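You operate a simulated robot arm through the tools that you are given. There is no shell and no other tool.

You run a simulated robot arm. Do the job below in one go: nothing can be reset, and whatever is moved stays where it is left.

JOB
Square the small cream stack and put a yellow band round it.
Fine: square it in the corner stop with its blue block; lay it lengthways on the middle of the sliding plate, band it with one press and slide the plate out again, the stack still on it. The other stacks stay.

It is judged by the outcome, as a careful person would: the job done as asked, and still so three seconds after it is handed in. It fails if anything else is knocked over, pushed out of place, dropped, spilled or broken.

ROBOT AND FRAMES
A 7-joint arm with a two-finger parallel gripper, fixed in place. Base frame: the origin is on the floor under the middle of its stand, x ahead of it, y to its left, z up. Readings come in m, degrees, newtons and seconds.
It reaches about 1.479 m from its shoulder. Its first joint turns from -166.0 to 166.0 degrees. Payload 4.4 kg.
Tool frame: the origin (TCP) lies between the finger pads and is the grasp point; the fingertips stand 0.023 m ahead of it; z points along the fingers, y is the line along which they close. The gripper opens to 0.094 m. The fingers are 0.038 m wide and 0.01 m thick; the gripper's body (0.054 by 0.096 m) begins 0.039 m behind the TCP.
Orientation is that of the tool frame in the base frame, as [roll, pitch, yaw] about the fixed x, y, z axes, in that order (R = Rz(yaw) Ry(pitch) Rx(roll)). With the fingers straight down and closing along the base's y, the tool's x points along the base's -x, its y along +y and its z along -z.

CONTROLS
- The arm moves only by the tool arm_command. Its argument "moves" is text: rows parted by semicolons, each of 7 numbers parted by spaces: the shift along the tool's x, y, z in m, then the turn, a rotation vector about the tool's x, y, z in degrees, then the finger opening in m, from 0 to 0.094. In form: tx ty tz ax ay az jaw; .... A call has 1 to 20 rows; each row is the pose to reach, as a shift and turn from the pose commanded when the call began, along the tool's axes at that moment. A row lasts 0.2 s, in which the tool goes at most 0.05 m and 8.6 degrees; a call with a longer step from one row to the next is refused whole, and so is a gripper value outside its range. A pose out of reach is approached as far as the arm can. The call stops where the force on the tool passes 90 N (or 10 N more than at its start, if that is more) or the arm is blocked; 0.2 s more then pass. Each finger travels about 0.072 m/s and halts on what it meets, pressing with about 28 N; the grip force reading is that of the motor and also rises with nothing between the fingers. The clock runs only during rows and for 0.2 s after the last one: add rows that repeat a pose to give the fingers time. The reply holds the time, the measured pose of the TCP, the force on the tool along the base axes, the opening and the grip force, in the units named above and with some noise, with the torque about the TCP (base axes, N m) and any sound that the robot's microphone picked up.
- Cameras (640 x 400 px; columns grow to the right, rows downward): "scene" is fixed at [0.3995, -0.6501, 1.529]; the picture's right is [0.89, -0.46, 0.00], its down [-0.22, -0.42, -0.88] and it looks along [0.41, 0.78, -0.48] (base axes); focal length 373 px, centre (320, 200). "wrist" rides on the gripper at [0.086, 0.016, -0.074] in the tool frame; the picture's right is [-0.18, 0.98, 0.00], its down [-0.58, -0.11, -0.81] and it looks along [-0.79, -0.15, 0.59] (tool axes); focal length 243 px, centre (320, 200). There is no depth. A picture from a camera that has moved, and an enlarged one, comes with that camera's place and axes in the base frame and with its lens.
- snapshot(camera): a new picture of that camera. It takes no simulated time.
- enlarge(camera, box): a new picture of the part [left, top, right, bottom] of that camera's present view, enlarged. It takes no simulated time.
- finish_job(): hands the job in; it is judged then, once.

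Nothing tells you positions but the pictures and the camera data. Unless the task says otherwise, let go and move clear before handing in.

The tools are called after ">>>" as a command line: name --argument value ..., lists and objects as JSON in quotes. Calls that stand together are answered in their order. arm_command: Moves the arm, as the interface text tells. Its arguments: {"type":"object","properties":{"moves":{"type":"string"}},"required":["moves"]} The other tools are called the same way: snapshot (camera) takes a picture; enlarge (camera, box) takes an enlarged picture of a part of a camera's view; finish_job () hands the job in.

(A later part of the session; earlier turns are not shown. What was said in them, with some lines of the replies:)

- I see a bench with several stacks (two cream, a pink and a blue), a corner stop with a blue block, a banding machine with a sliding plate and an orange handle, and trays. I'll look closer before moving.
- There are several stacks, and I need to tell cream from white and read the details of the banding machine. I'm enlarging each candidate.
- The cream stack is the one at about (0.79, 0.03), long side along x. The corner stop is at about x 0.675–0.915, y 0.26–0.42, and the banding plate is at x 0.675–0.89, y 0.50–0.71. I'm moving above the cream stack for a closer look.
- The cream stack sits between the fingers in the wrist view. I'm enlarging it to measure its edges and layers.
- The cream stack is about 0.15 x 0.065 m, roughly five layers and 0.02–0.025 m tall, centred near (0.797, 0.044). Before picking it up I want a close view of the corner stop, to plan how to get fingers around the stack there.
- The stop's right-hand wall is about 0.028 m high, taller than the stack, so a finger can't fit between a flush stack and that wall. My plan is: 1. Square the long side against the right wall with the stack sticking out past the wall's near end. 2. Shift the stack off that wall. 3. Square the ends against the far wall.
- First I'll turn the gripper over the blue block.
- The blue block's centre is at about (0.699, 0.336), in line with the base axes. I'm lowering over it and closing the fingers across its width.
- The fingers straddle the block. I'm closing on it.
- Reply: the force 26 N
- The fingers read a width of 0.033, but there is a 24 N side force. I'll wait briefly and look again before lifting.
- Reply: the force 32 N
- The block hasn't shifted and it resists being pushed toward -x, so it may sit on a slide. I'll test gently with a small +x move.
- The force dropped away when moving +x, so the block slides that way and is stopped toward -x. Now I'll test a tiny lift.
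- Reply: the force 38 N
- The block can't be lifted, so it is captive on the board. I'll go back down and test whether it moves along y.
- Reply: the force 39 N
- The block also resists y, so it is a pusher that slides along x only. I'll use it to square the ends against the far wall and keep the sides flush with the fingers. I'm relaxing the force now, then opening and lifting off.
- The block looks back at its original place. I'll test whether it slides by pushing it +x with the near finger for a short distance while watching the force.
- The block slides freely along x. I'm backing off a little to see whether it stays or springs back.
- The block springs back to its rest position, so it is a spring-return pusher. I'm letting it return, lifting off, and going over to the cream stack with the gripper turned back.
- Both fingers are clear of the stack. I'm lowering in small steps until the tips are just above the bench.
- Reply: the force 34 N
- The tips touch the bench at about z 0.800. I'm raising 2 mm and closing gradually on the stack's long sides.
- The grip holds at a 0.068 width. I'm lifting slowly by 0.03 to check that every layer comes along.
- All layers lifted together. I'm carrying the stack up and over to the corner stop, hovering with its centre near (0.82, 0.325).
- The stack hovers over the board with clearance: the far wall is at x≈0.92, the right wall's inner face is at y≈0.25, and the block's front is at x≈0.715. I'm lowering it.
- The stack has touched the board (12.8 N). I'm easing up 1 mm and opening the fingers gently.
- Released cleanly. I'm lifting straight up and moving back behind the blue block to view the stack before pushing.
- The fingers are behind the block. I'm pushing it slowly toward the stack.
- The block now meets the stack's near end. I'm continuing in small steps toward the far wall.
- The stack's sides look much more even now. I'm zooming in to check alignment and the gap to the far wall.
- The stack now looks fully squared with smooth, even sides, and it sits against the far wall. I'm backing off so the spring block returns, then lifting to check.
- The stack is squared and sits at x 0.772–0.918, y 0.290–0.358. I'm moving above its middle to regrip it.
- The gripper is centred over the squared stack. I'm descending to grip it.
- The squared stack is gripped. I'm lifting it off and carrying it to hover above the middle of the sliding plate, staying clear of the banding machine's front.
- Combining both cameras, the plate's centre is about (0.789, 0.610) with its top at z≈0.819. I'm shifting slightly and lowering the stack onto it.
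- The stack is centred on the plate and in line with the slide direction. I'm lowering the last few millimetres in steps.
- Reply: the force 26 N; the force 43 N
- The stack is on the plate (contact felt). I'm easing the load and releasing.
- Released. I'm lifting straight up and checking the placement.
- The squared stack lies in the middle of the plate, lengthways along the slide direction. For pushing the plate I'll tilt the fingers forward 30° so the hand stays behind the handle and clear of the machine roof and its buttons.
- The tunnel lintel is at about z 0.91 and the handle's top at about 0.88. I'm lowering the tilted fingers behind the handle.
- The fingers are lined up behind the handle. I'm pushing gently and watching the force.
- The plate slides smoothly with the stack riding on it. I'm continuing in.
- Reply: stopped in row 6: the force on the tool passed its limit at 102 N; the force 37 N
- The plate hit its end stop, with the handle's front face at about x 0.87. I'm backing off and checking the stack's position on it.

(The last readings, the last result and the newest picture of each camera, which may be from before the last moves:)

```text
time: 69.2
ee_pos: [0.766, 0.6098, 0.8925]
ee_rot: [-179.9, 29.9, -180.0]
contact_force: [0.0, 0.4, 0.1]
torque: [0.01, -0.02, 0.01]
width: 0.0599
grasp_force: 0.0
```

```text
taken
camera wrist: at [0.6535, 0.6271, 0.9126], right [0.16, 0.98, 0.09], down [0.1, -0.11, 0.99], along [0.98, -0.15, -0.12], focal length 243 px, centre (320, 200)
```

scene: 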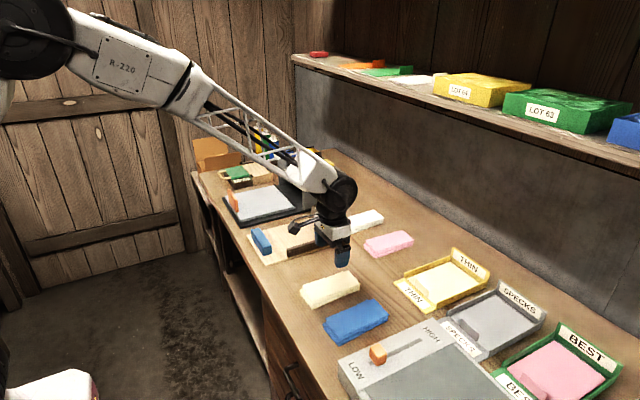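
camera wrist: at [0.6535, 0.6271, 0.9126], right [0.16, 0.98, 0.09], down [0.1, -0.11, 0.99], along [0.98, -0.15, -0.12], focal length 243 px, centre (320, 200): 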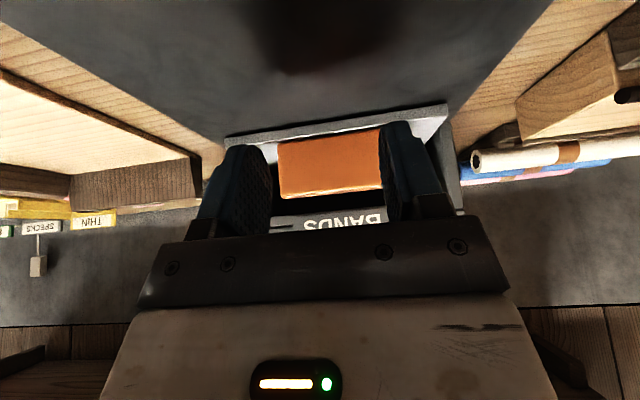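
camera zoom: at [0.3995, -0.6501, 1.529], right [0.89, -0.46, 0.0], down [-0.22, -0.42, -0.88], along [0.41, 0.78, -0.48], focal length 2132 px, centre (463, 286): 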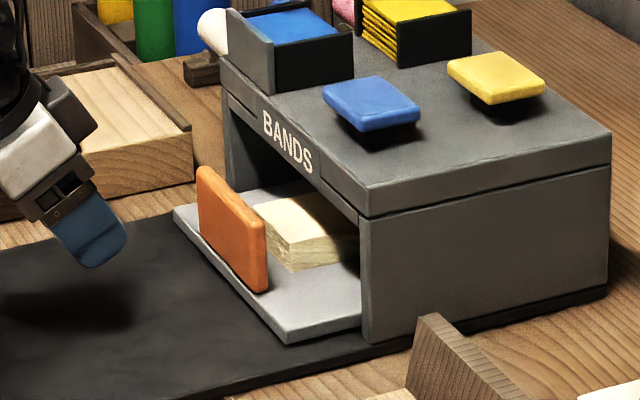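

The plate is fully in and the stack moved with it exactly (both travelled about 0.192). Next is the yellow button. I'm lifting, straightening the hand, closing the fingers and moving to where the wrist camera can see the roof.

>>> arm_command --moves "-0.02 0 -0.0346 0 0 0 0.05; -0.04 0 -0.0693 0 7.5 0 0.04; -0.06 0 -0.1039 0 15 0 0.03; -0.08 0 -0.1386 0 22.5 0 0.02; -0.095 0 -0.1645 0 30 0 0.01; -0.134 -0.012 -0.142 0 30 0 0.0; -0.1729 -0.024 -0.1195 0 30 0 0.0; -0.211 -0.035 -0.0975 0 30 0 0.0"

>>> snapshot --camera "wrist"

>>> snapshot --camera "scene"

```text
time: 71.0
ee_pos: [0.899, 0.5759, 1.0818]
ee_rot: [-180.0, -0.2, -179.9]
contact_force: [-0.6, 0.0, 0.6]
torque: [0.0, -0.02, 0.02]
width: 0.0001
grasp_force: 28.1
```

```text
taken
camera wrist: at [0.8133, 0.5935, 1.156], right [0.18, 0.98, 0.0], down [0.58, -0.11, 0.81], along [0.79, -0.15, -0.59], focal length 243 px, centre (320, 200)
```

wrist: 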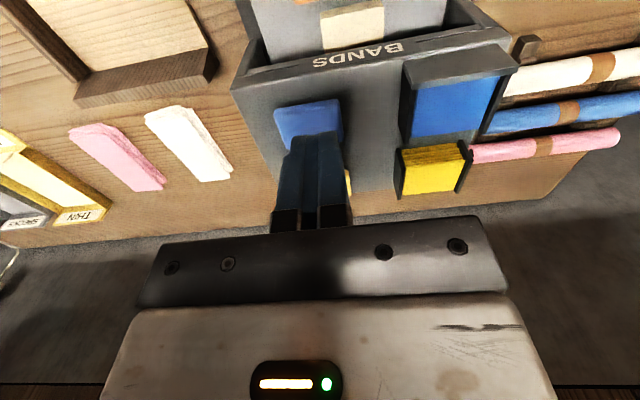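

```text
taken
```

scene: 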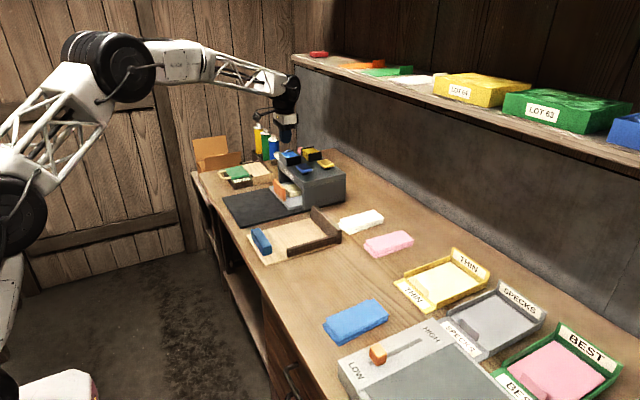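

The closed fingers hide the yellow button in this view. I'm opening them to see between.

>>> arm_command --moves "0 0 0 0 0 0 0.03; 0 0 0 0 0 0 0.06; 0 0 0 0 0 0 0.094; 0 0 0 0 0 0 0.094"

>>> enlarge --camera "wrist" --box '[220, 20, 520, 240]'

>>> enlarge --camera "scene" --box '[260, 60, 360, 215]'

```text
time: 72.0
ee_pos: [0.8991, 0.5759, 1.081]
ee_rot: [-179.8, -0.2, -180.0]
contact_force: [1.2, 0.5, 0.3]
torque: [0.0, 0.02, 0.03]
width: 0.0939
grasp_force: 0.2
```

```text
1.82 times, centred on (370, 130) of wrist
camera zoom: at [0.8134, 0.593, 1.1548], right [0.18, 0.98, 0.0], down [0.58, -0.11, 0.8], along [0.79, -0.15, -0.59], focal length 441 px, centre (229, 327)
```

zoom: 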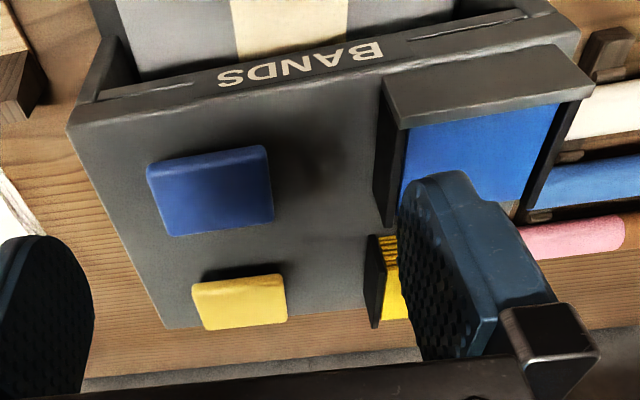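

```text
2.58 times, centred on (310, 138) of scene
camera zoom: at [0.3995, -0.6501, 1.529], right [0.89, -0.46, 0.0], down [-0.22, -0.42, -0.88], along [0.41, 0.78, -0.48], focal length 963 px, centre (346, 361)
```

zoom: 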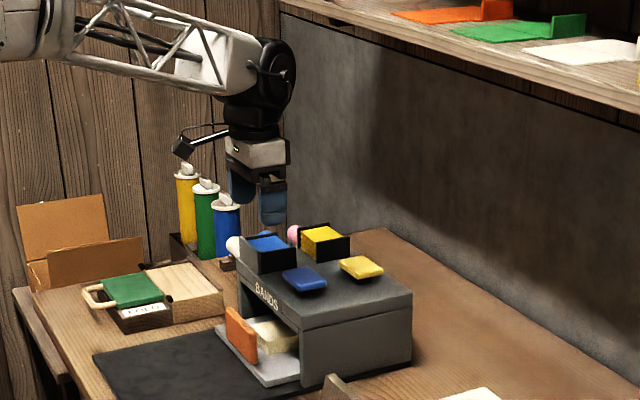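

The yellow button's top is at about (1.059, 0.557, 0.948), with the blue one in front at (0.962, 0.555). I'm closing the fingers and moving over the yellow button, tips about 4 cm above it and clear of the blue one.

>>> arm_command --moves "0 -0.01 0.03 0 0 0 0.06; 0 -0.019 0.06 0 0 0 0.03; 0 -0.019 0.071 0 0 0 0.0; 0 -0.019 0.071 0 0 0 0.0; -0.03 -0.019 0.071 0 0 0 0.0; -0.065 -0.019 0.071 0 0 0 0.0; -0.10 -0.019 0.071 0 0 0 0.0; -0.135 -0.019 0.071 0 0 0 0.0; -0.16 -0.019 0.071 0 0 0 0.0; -0.16 -0.019 0.071 0 0 0 0.0"

>>> snapshot --camera "wrist"

>>> enlarge --camera "scene" --box '[250, 50, 370, 215]'

```text
time: 74.2
ee_pos: [1.0595, 0.5575, 1.0087]
ee_rot: [-179.8, -0.2, -179.8]
contact_force: [-1.2, 0.1, 0.1]
torque: [0.02, 0.0, 0.04]
width: 0.0
grasp_force: 27.8
```

```text
taken
camera wrist: at [0.974, 0.5743, 1.0838], right [0.18, 0.98, 0.0], down [0.58, -0.11, 0.8], along [0.79, -0.15, -0.59], focal length 243 px, centre (320, 200)
```

wrist: 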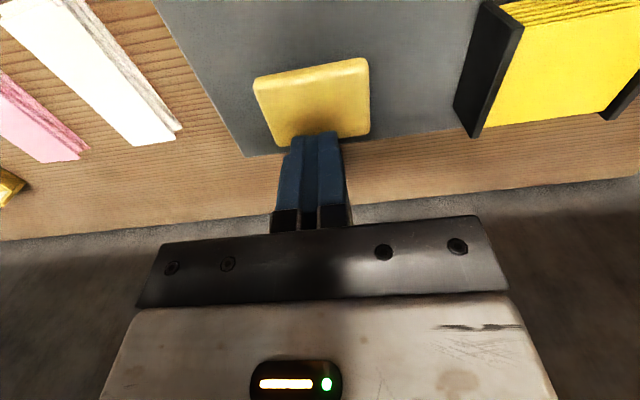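

```text
2.42 times, centred on (310, 132) of scene
camera zoom: at [0.3995, -0.6501, 1.529], right [0.89, -0.46, 0.0], down [-0.22, -0.42, -0.88], along [0.41, 0.78, -0.48], focal length 905 px, centre (344, 364)
```

zoom: 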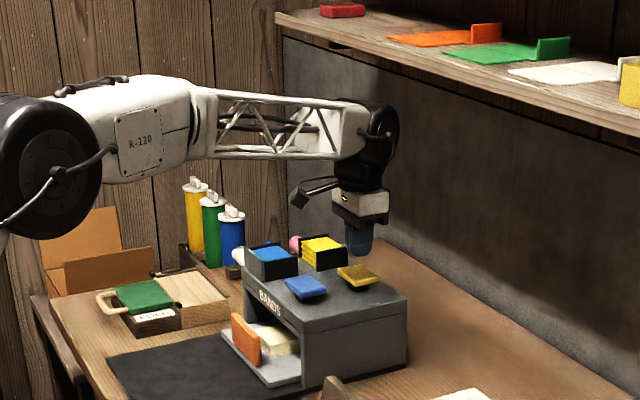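

The tips are right over the yellow button's middle. I'm lowering to just above it.

>>> arm_command --moves "0.001 -0.001 0.01 0 0 0 0.0; 0.001 -0.001 0.02 0 0 0 0.0; 0.001 -0.001 0.028 0 0 0 0.0; 0.001 -0.001 0.033 0 0 0 0.0"

>>> arm_command --moves "0 0 0.0015 0 0 0 0.0; 0 0 0.003 0 0 0 0.0; 0 0 0.0045 0 0 0 0.0; 0 0 0.006 0 0 0 0.0"

```text
time: 75.2
ee_pos: [1.0584, 0.5562, 0.9777]
ee_rot: [-179.9, -0.1, -180.0]
contact_force: [0.0, -0.5, 1.7]
torque: [-0.02, 0.0, 0.0]
width: 0.0
grasp_force: 27.9
```

```text
time: 76.2
ee_pos: [1.0587, 0.5566, 0.9716]
ee_rot: [-179.9, -0.2, -179.9]
contact_force: [-1.0, -1.7, 3.4]
torque: [-0.04, -0.07, -0.04]
width: 0.0
grasp_force: 28.5
heard: click
```

A click was heard, so the single press is done. I'm lifting straight off the button and checking for the band.

>>> arm_command --moves "0 0 -0.01 0 0 0 0.0; 0 0 -0.025 0 0 0 0.0; 0 0 -0.04 0 0 0 0.0; 0 0 -0.045 0 0 0 0.0"

>>> snapshot --camera "wrist"

>>> enlarge --camera "scene" --box '[250, 130, 360, 215]'

```text
time: 77.2
ee_pos: [1.0597, 0.5568, 1.0164]
ee_rot: [-179.8, -0.2, -180.0]
contact_force: [0.4, -0.6, -0.2]
torque: [0.01, 0.01, -0.01]
width: 0.0
grasp_force: 27.5
```

```text
taken
camera wrist: at [0.9727, 0.5733, 1.0905], right [0.18, 0.98, 0.0], down [0.58, -0.11, 0.8], along [0.79, -0.15, -0.59], focal length 243 px, centre (320, 200)
```

wrist: 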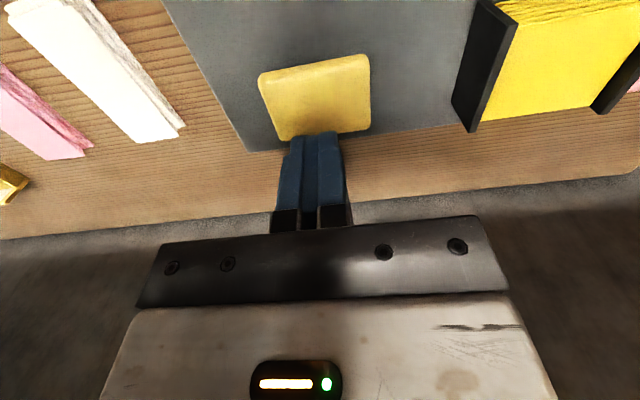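

```text
4.71 times, centred on (305, 172) of scene
camera zoom: at [0.3995, -0.6501, 1.529], right [0.89, -0.46, 0.0], down [-0.22, -0.42, -0.88], along [0.41, 0.78, -0.48], focal length 1756 px, centre (391, 329)
```

zoom: 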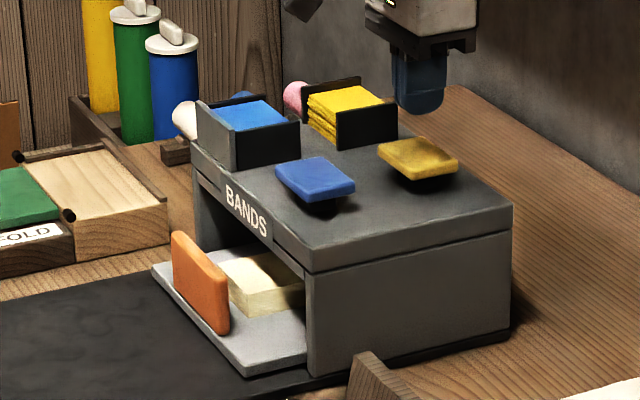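

The band will sit on the part hidden under the roof, so I'll see it once the plate is out. I'm moving back off the roof and turning the hand 90° so one finger can hook behind the handle.

>>> arm_command --moves "0.037 0 0 0 0 0 0.0; 0.074 0 0 0 0 0 0.0; 0.111 0 0 0 0 0 0.0; 0.148 0 0 0 0 0 0.0; 0.185 0 0 0 0 0 0.0; 0.222 0.0 0 0 0 0 0.02; 0.26 0.005 0 0 0 0 0.04; 0.26 0.009 0 0 0 8.2 0.06; 0.26 0.013 0 0 0 16.4 0.08; 0.26 0.017 0 0 0 24.6 0.08; 0.26 0.021 0 0 0 32.8 0.08; 0.26 0.025 0 0 0 41 0.08; 0.26 0.029 0 0 0 49.2 0.08; 0.26 0.034 0 0 0 57.4 0.08; 0.26 0.039 0 0 0 65.6 0.08; 0.26 0.044 0 0 0 73.8 0.08; 0.26 0.049 0 0 0 82 0.08; 0.26 0.052 0 0 0 90 0.08"

>>> snapshot --camera "wrist"

>>> enlarge --camera "scene" --box '[220, 100, 360, 215]'

```text
time: 81.0
ee_pos: [0.7996, 0.6072, 1.0167]
ee_rot: [-179.8, 0.0, 90.0]
contact_force: [-0.3, -0.3, 0.0]
torque: [0.02, -0.01, -0.03]
width: 0.0798
grasp_force: 0.0
```

```text
taken
camera wrist: at [0.8155, 0.6946, 1.0901], right [0.98, -0.19, 0.0], down [-0.11, -0.58, 0.81], along [-0.15, -0.79, -0.59], focal length 243 px, centre (320, 200)
```

wrist: 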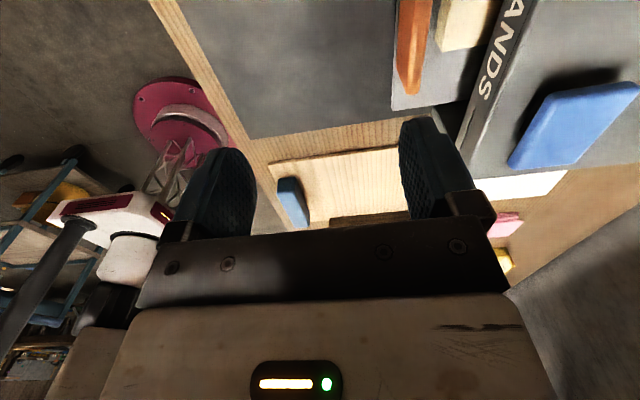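

```text
3.48 times, centred on (290, 158) of scene
camera zoom: at [0.3995, -0.6501, 1.529], right [0.89, -0.46, 0.0], down [-0.22, -0.42, -0.88], along [0.41, 0.78, -0.48], focal length 1298 px, centre (424, 348)
```

zoom: 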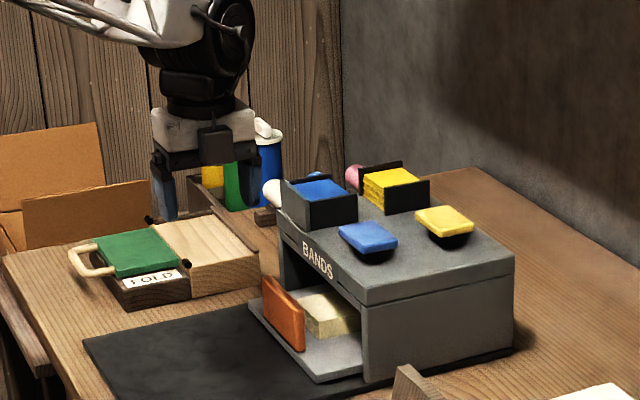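

>>> enlarge --camera "wrist" --box '[360, 0, 560, 140]'

```text
2.86 times, centred on (460, 70) of wrist
camera zoom: at [0.8155, 0.6946, 1.0901], right [0.98, -0.19, 0.0], down [-0.11, -0.58, 0.81], along [-0.15, -0.79, -0.59], focal length 693 px, centre (-80, 571)
```

zoom: 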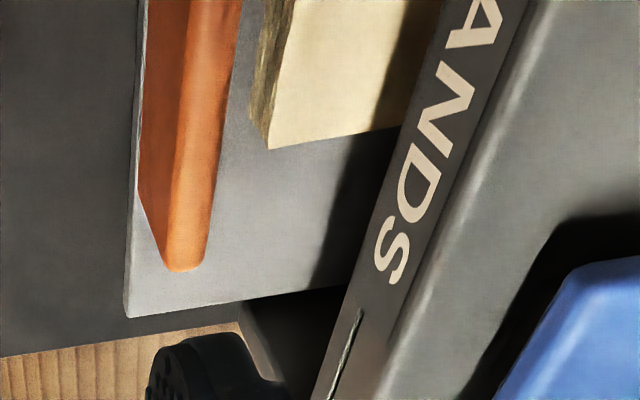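

The handle is at x 0.8735–0.8855, the stack's near end at 0.9075, and the roof front at about 0.914. I'm tilting the hand back 20° so the hooking finger goes into that gap while the rest of the hand leans away from the machine.

>>> arm_command --moves "0 0.015 0.015 -7 0 0 0.075; 0 0.03 0.03 -14 0 0 0.07; 0 0.045 0.05 -20 0 0 0.07; 0.001 0.0564 0.0667 -20 0 0 0.07; 0.001 0.0564 0.0667 -20 0 0 0.07"

>>> snapshot --camera "wrist"

>>> enlarge --camera "scene" --box '[230, 120, 340, 215]'

```text
time: 82.2
ee_pos: [0.8555, 0.6084, 0.9496]
ee_rot: [160.1, 0.0, 90.1]
contact_force: [0.3, 0.6, 0.2]
torque: [0.03, 0.0, 0.02]
width: 0.07
grasp_force: 0.0
```

```text
taken
camera wrist: at [0.8444, 0.6959, 1.0246], right [0.92, -0.18, 0.33], down [-0.38, -0.58, 0.72], along [0.06, -0.79, -0.61], focal length 243 px, centre (320, 200)
```

wrist: 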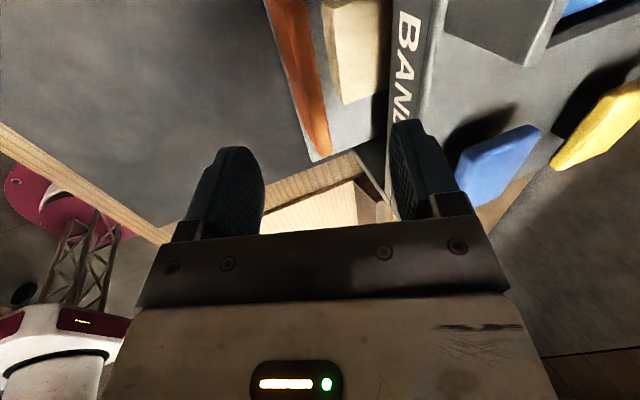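

```text
4.21 times, centred on (285, 168) of scene
camera zoom: at [0.3995, -0.6501, 1.529], right [0.89, -0.46, 0.0], down [-0.22, -0.42, -0.88], along [0.41, 0.78, -0.48], focal length 1571 px, centre (467, 337)
```

zoom: 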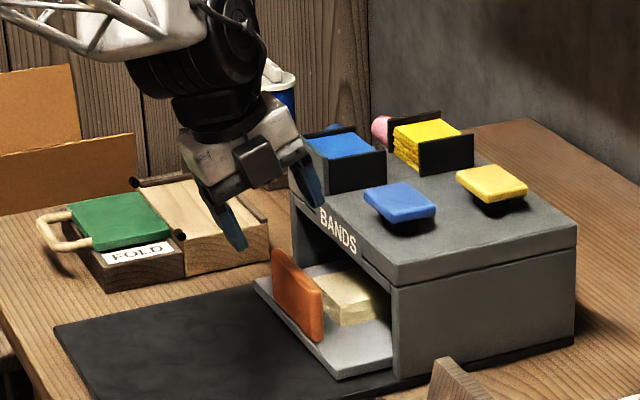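

>>> arm_command --moves "0 -0.0057 0.0157 0 0 0 0.07; 0 -0.0114 0.0313 0 0 0 0.07; 0 -0.0166 0.047 0 0 0 0.07; 0 -0.0166 0.047 0 0 0 0.07"

>>> snapshot --camera "wrist"

>>> enlarge --camera "scene" --box '[250, 140, 330, 210]'

```text
time: 83.2
ee_pos: [0.8556, 0.609, 0.8995]
ee_rot: [160.3, 0.2, 90.0]
contact_force: [0.3, 0.6, -0.5]
torque: [-0.03, 0.01, -0.02]
width: 0.0701
grasp_force: 0.1
```

```text
taken
camera wrist: at [0.845, 0.6965, 0.9743], right [0.92, -0.18, 0.33], down [-0.38, -0.58, 0.72], along [0.06, -0.79, -0.61], focal length 243 px, centre (320, 200)
```

wrist: 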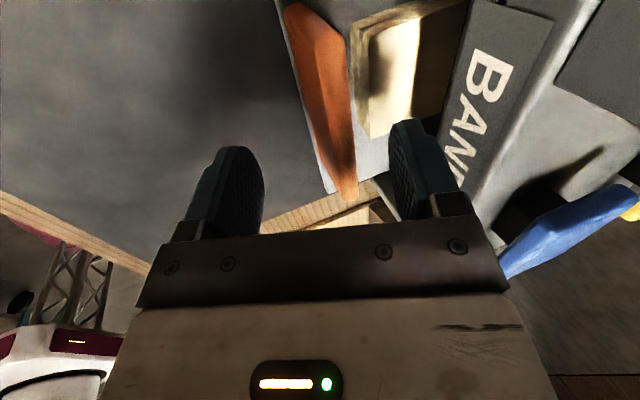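

```text
5.71 times, centred on (290, 175) of scene
camera zoom: at [0.3995, -0.6501, 1.529], right [0.89, -0.46, 0.0], down [-0.22, -0.42, -0.88], along [0.41, 0.78, -0.48], focal length 2132 px, centre (491, 343)
```

zoom: 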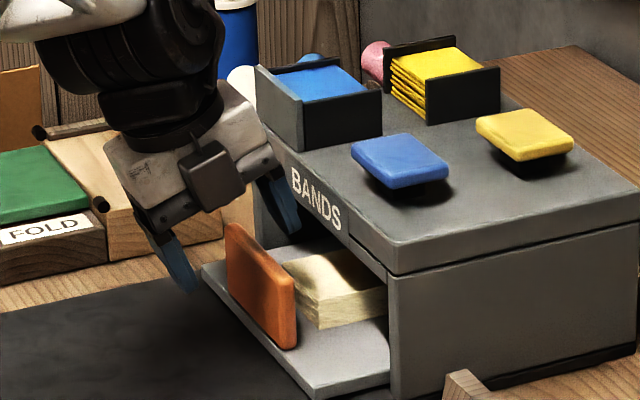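

The hooking finger is passing between the handle and the machine front without contact. I'm going down the rest of the way.

>>> arm_command --moves "0 -0.0041 0.0113 0 0 0 0.07; 0 -0.0082 0.0226 0 0 0 0.07; 0 -0.0116 0.032 0 0 0 0.07; 0 -0.0116 0.032 0 0 0 0.07"

>>> snapshot --camera "wrist"

>>> enlarge --camera "scene" --box '[250, 140, 330, 210]'

```text
time: 84.2
ee_pos: [0.8537, 0.6092, 0.8663]
ee_rot: [160.2, 0.0, 90.1]
contact_force: [-0.3, -0.6, 0.5]
torque: [-0.03, 0.01, -0.03]
width: 0.0701
grasp_force: 0.0
```

```text
taken
camera wrist: at [0.8447, 0.6963, 0.941], right [0.92, -0.18, 0.33], down [-0.38, -0.58, 0.72], along [0.06, -0.79, -0.61], focal length 243 px, centre (320, 200)
```

wrist: 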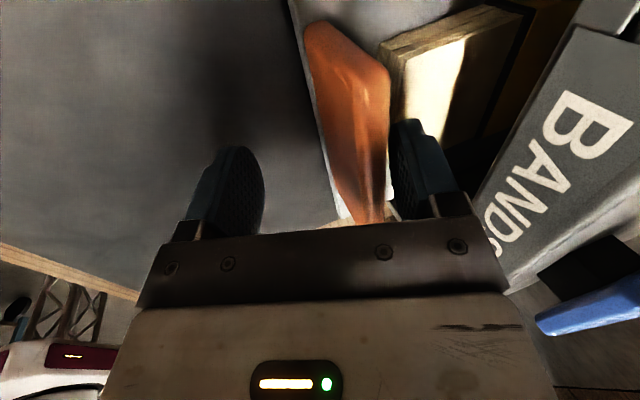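

```text
5.71 times, centred on (290, 175) of scene
camera zoom: at [0.3995, -0.6501, 1.529], right [0.89, -0.46, 0.0], down [-0.22, -0.42, -0.88], along [0.41, 0.78, -0.48], focal length 2132 px, centre (491, 343)
```

zoom: 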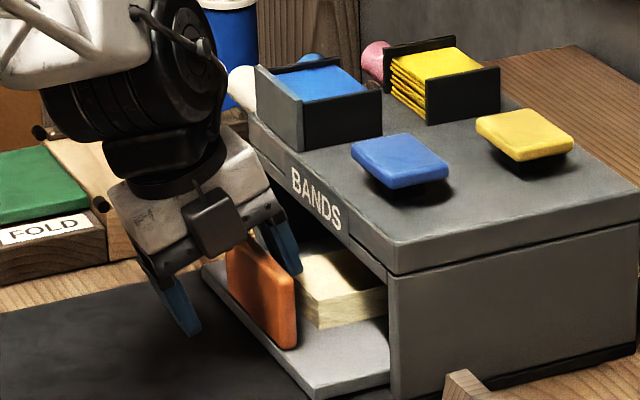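

The finger is behind the handle. I'm pulling the plate out slowly.

>>> arm_command --moves "0 -0.0028 -0.001 0 0 0 0.07; 0 -0.0056 -0.0021 0 0 0 0.07; 0 -0.0085 -0.0031 0 0 0 0.07; 0 -0.0122 -0.0044 0 0 0 0.07; 0 -0.016 -0.0058 0 0 0 0.07; 0 -0.0207 -0.0075 0 0 0 0.07; 0 -0.0254 -0.0092 0 0 0 0.07; 0 -0.03 -0.0109 0 0 0 0.07"

>>> snapshot --camera "wrist"

>>> enlarge --camera "scene" --box '[240, 140, 330, 215]'

```text
time: 86.0
ee_pos: [0.8238, 0.6084, 0.8657]
ee_rot: [160.3, 0.1, 90.1]
contact_force: [2.0, 0.2, 0.5]
torque: [-0.03, 0.0, 0.0]
width: 0.0707
grasp_force: 0.5
```

```text
taken
camera wrist: at [0.8134, 0.696, 0.9413], right [0.92, -0.18, 0.33], down [-0.38, -0.58, 0.72], along [0.06, -0.79, -0.61], focal length 243 px, centre (320, 200)
```

wrist: 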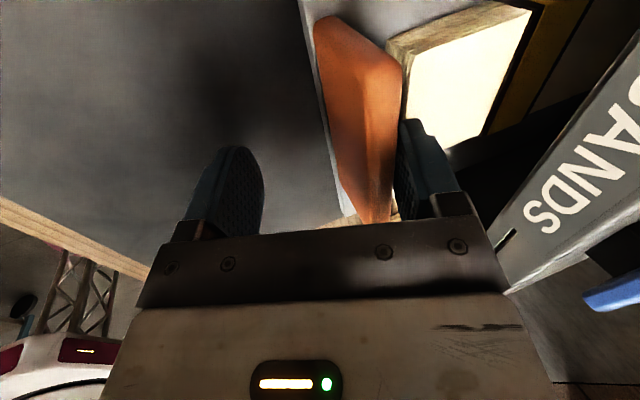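

```text
5.33 times, centred on (285, 178) of scene
camera zoom: at [0.3995, -0.6501, 1.529], right [0.89, -0.46, 0.0], down [-0.22, -0.42, -0.88], along [0.41, 0.78, -0.48], focal length 1990 px, centre (507, 320)
```

zoom: 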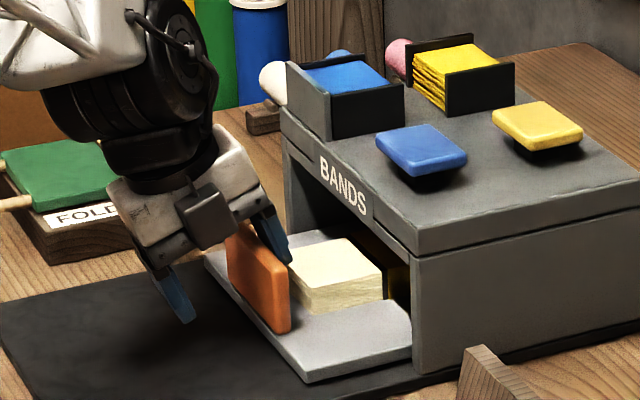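

The plate is coming out, and a yellow band shows on the stack inside. I'm continuing the pull steadily.

>>> arm_command --moves "0 -0.0066 -0.0024 0 0 0 0.07; 0 -0.016 -0.0058 0 0 0 0.07; 0 -0.0254 -0.0092 0 0 0 0.07; 0 -0.0348 -0.0127 0 0 0 0.07; 0 -0.0442 -0.0161 0 0 0 0.07; 0 -0.0536 -0.0195 0 0 0 0.07; 0 -0.063 -0.0229 0 0 0 0.07; 0 -0.0724 -0.0263 0 0 0 0.07; 0 -0.0818 -0.0298 0 0 0 0.07; 0 -0.0912 -0.0332 0 0 0 0.07; 0 -0.1006 -0.0366 0 0 0 0.07; 0 -0.11 -0.04 0 0 0 0.07; 0 -0.1175 -0.0428 0 0 0 0.07; 0 -0.1222 -0.0445 0 0 0 0.07"

>>> enlarge --camera "scene" --box '[200, 130, 330, 230]'

>>> snapshot --camera "wrist"

```text
time: 89.0
ee_pos: [0.6941, 0.6084, 0.8682]
ee_rot: [160.2, 0.0, 90.1]
contact_force: [0.6, -0.5, 0.2]
torque: [0.02, 0.03, -0.01]
width: 0.0704
grasp_force: 0.4
```

```text
4.00 times, centred on (265, 180) of scene
camera zoom: at [0.3995, -0.6501, 1.529], right [0.89, -0.46, 0.0], down [-0.22, -0.42, -0.88], along [0.41, 0.78, -0.48], focal length 1493 px, centre (540, 280)
```

zoom: 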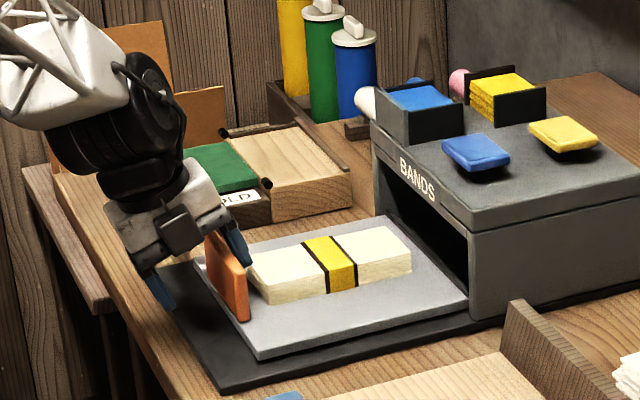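

```text
taken
camera wrist: at [0.6836, 0.6961, 0.9423], right [0.92, -0.18, 0.33], down [-0.38, -0.58, 0.72], along [0.06, -0.79, -0.61], focal length 243 px, centre (320, 200)
```

wrist: 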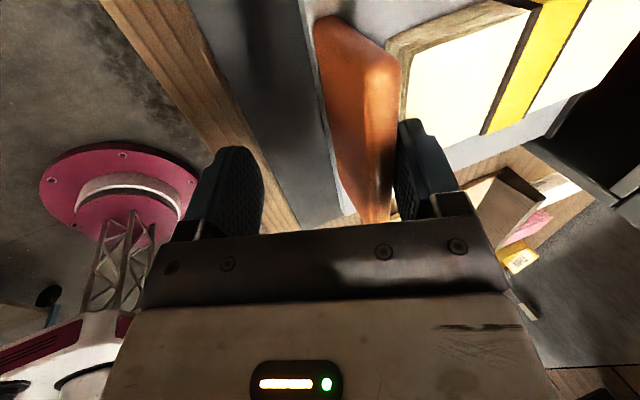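

The yellow band is round the middle of the stack. I'm pulling the remaining 4 cm gently to bring the plate back to its out position.

>>> arm_command --moves "0 -0.0047 -0.0017 0 0 0 0.07; 0 -0.0094 -0.0034 0 0 0 0.07; 0 -0.0132 -0.0048 0 0 0 0.07; 0 -0.0169 -0.0062 0 0 0 0.07; 0 -0.0207 -0.0075 0 0 0 0.07; 0 -0.0235 -0.0086 0 0 0 0.07; 0 -0.0263 -0.0096 0 0 0 0.07; 0 -0.0291 -0.0106 0 0 0 0.07; 0 -0.0315 -0.0115 0 0 0 0.07"

>>> enlarge --camera "scene" --box '[200, 140, 320, 230]'

```text
time: 91.0
ee_pos: [0.6613, 0.6062, 0.8684]
ee_rot: [160.1, 0.1, 90.0]
contact_force: [1.4, -0.9, 0.4]
torque: [0.02, -0.02, 0.0]
width: 0.0705
grasp_force: 0.5
```

```text
4.44 times, centred on (260, 185) of scene
camera zoom: at [0.3995, -0.6501, 1.529], right [0.89, -0.46, 0.0], down [-0.22, -0.42, -0.88], along [0.41, 0.78, -0.48], focal length 1658 px, centre (587, 267)
```

zoom: 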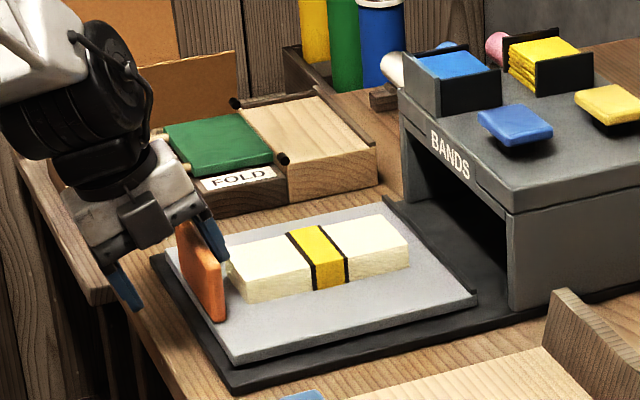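

The plate is back within a couple of millimetres of where it started. I'm nudging the last bit to feel for the stop.

>>> arm_command --moves "0 -0.001 -0.0003 0 0 0 0.07; 0 -0.0019 -0.0007 0 0 0 0.07; 0 -0.0028 -0.001 0 0 0 0.07; 0 -0.0028 -0.001 0 0 0 0.07"

```text
time: 92.0
ee_pos: [0.6568, 0.6088, 0.8675]
ee_rot: [160.2, 0.1, 90.1]
contact_force: [12.6, 1.3, 1.7]
torque: [0.02, 0.16, -0.2]
width: 0.0759
grasp_force: 6.8
```

The plate is against its out stop. I'm easing the finger off the handle and lifting straight up and clear.

>>> arm_command --moves "0 0.0019 0.0007 0 0 0 0.07; 0 0.0038 0.0014 0 0 0 0.07; 0 0.0072 -0.008 0 0 0 0.07; 0 0.0141 -0.0268 0 0 0 0.07; 0 0.0243 -0.055 0 0 0 0.07; 0 0.038 -0.0926 0 0 0 0.07; 0 0.0517 -0.13 0 0 0 0.07"

>>> enlarge --camera "scene" --box '[200, 140, 320, 230]'

>>> snapshot --camera "wrist"

```text
time: 93.6
ee_pos: [0.6631, 0.6097, 1.0073]
ee_rot: [160.2, 0.2, 90.1]
contact_force: [0.5, 0.5, 0.3]
torque: [-0.01, -0.01, -0.01]
width: 0.0699
grasp_force: 0.0
```

```text
4.44 times, centred on (260, 185) of scene
camera zoom: at [0.3995, -0.6501, 1.529], right [0.89, -0.46, 0.0], down [-0.22, -0.42, -0.88], along [0.41, 0.78, -0.48], focal length 1658 px, centre (587, 267)
```

zoom: 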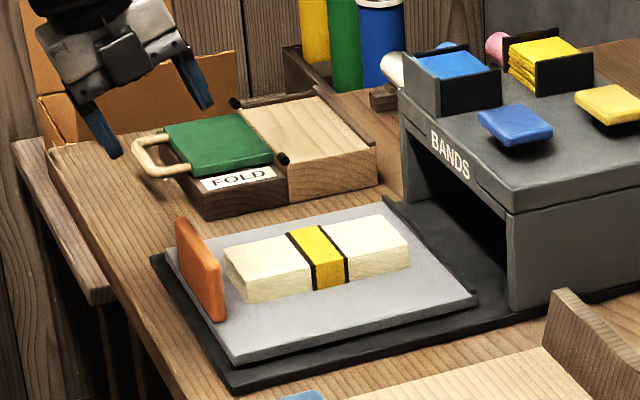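

```text
taken
camera wrist: at [0.6517, 0.6968, 1.082], right [0.93, -0.18, 0.33], down [-0.37, -0.58, 0.72], along [0.06, -0.79, -0.6], focal length 243 px, centre (320, 200)
```

wrist: 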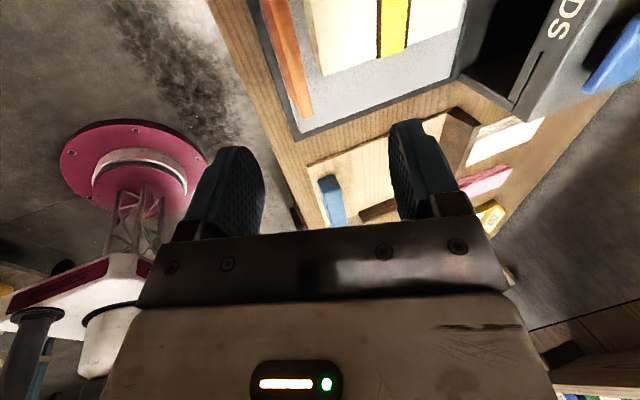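

The stack is banded, squared and on the plate, which is fully out. I'm moving the arm clear and making a last check of the whole scene.

>>> arm_command --moves "0 0.0137 -0.0376 0 0 0 0.07; 0 0.0274 -0.0752 7 0 0 0.07; 0 0.041 -0.1128 14 0 0 0.07; 0 0.0547 -0.1504 20 0 0 0.07; 0 0.0359 -0.1572 20 0 0 0.07; 0 0.0359 -0.1572 20 0 0 0.07"

>>> snapshot --camera "scene"

>>> enlarge --camera "scene" --box '[220, 150, 320, 225]'

>>> enlarge --camera "scene" --box '[240, 190, 420, 350]'

```text
time: 95.0
ee_pos: [0.6406, 0.61, 1.1671]
ee_rot: [-179.8, 0.1, 90.1]
contact_force: [-0.3, 0.1, -1.1]
torque: [-0.03, 0.02, 0.02]
width: 0.0699
grasp_force: 0.1
```

```text
taken
```

scene: 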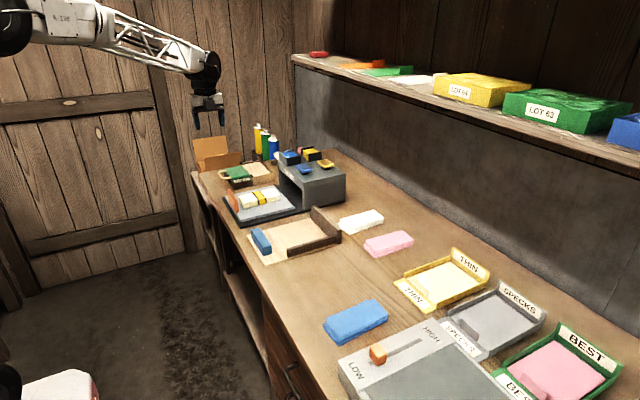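

```text
5.33 times, centred on (270, 188) of scene
camera zoom: at [0.3995, -0.6501, 1.529], right [0.89, -0.46, 0.0], down [-0.22, -0.42, -0.88], along [0.41, 0.78, -0.48], focal length 1990 px, centre (587, 267)
```

zoom: 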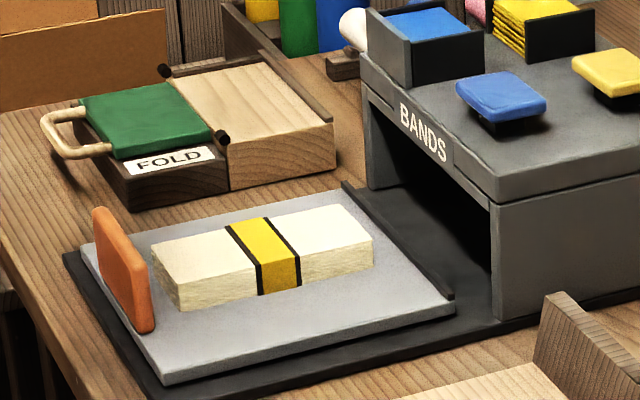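

```text
2.50 times, centred on (330, 270) of scene
camera zoom: at [0.3995, -0.6501, 1.529], right [0.89, -0.46, 0.0], down [-0.22, -0.42, -0.88], along [0.41, 0.78, -0.48], focal length 933 px, centre (295, 25)
```

zoom: 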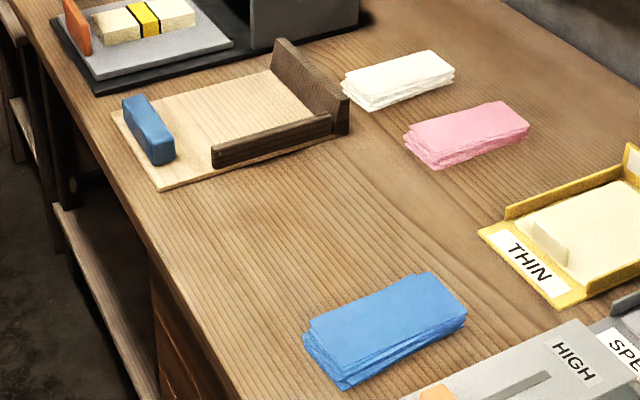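

The cream stack is squared, has one yellow band round its middle, and lies lengthways on the middle of the plate, which is back out. The other three stacks are where they were, the blue block is back at rest and the arm is clear, so I'm handing the job in.

>>> finish_job

```text
The job is handed in.
```

The job is handed in. The small cream stack is squared and has one yellow band round its middle. It lies lengthways on the middle of the sliding plate, which is back at its out stop.

- **Squaring:** the blue block slides only along one direction, so I used it to press the stack's ends against the far wall of the corner stop. The long sides were squared by the gripper, not against the side wall, because a finger could not have fitted between the stack and that wall afterwards. In the pictures all four sides look even.
- **Banding:** I slid the plate in to its end stop (the push peaked at 102 N there) and pressed the yellow button once, with one click heard. The stack did not shift on the plate in either direction.
- **Everything else:** in the last picture the blue, pink and white stacks are where they started, the blue block is back at rest, and the arm is clear.
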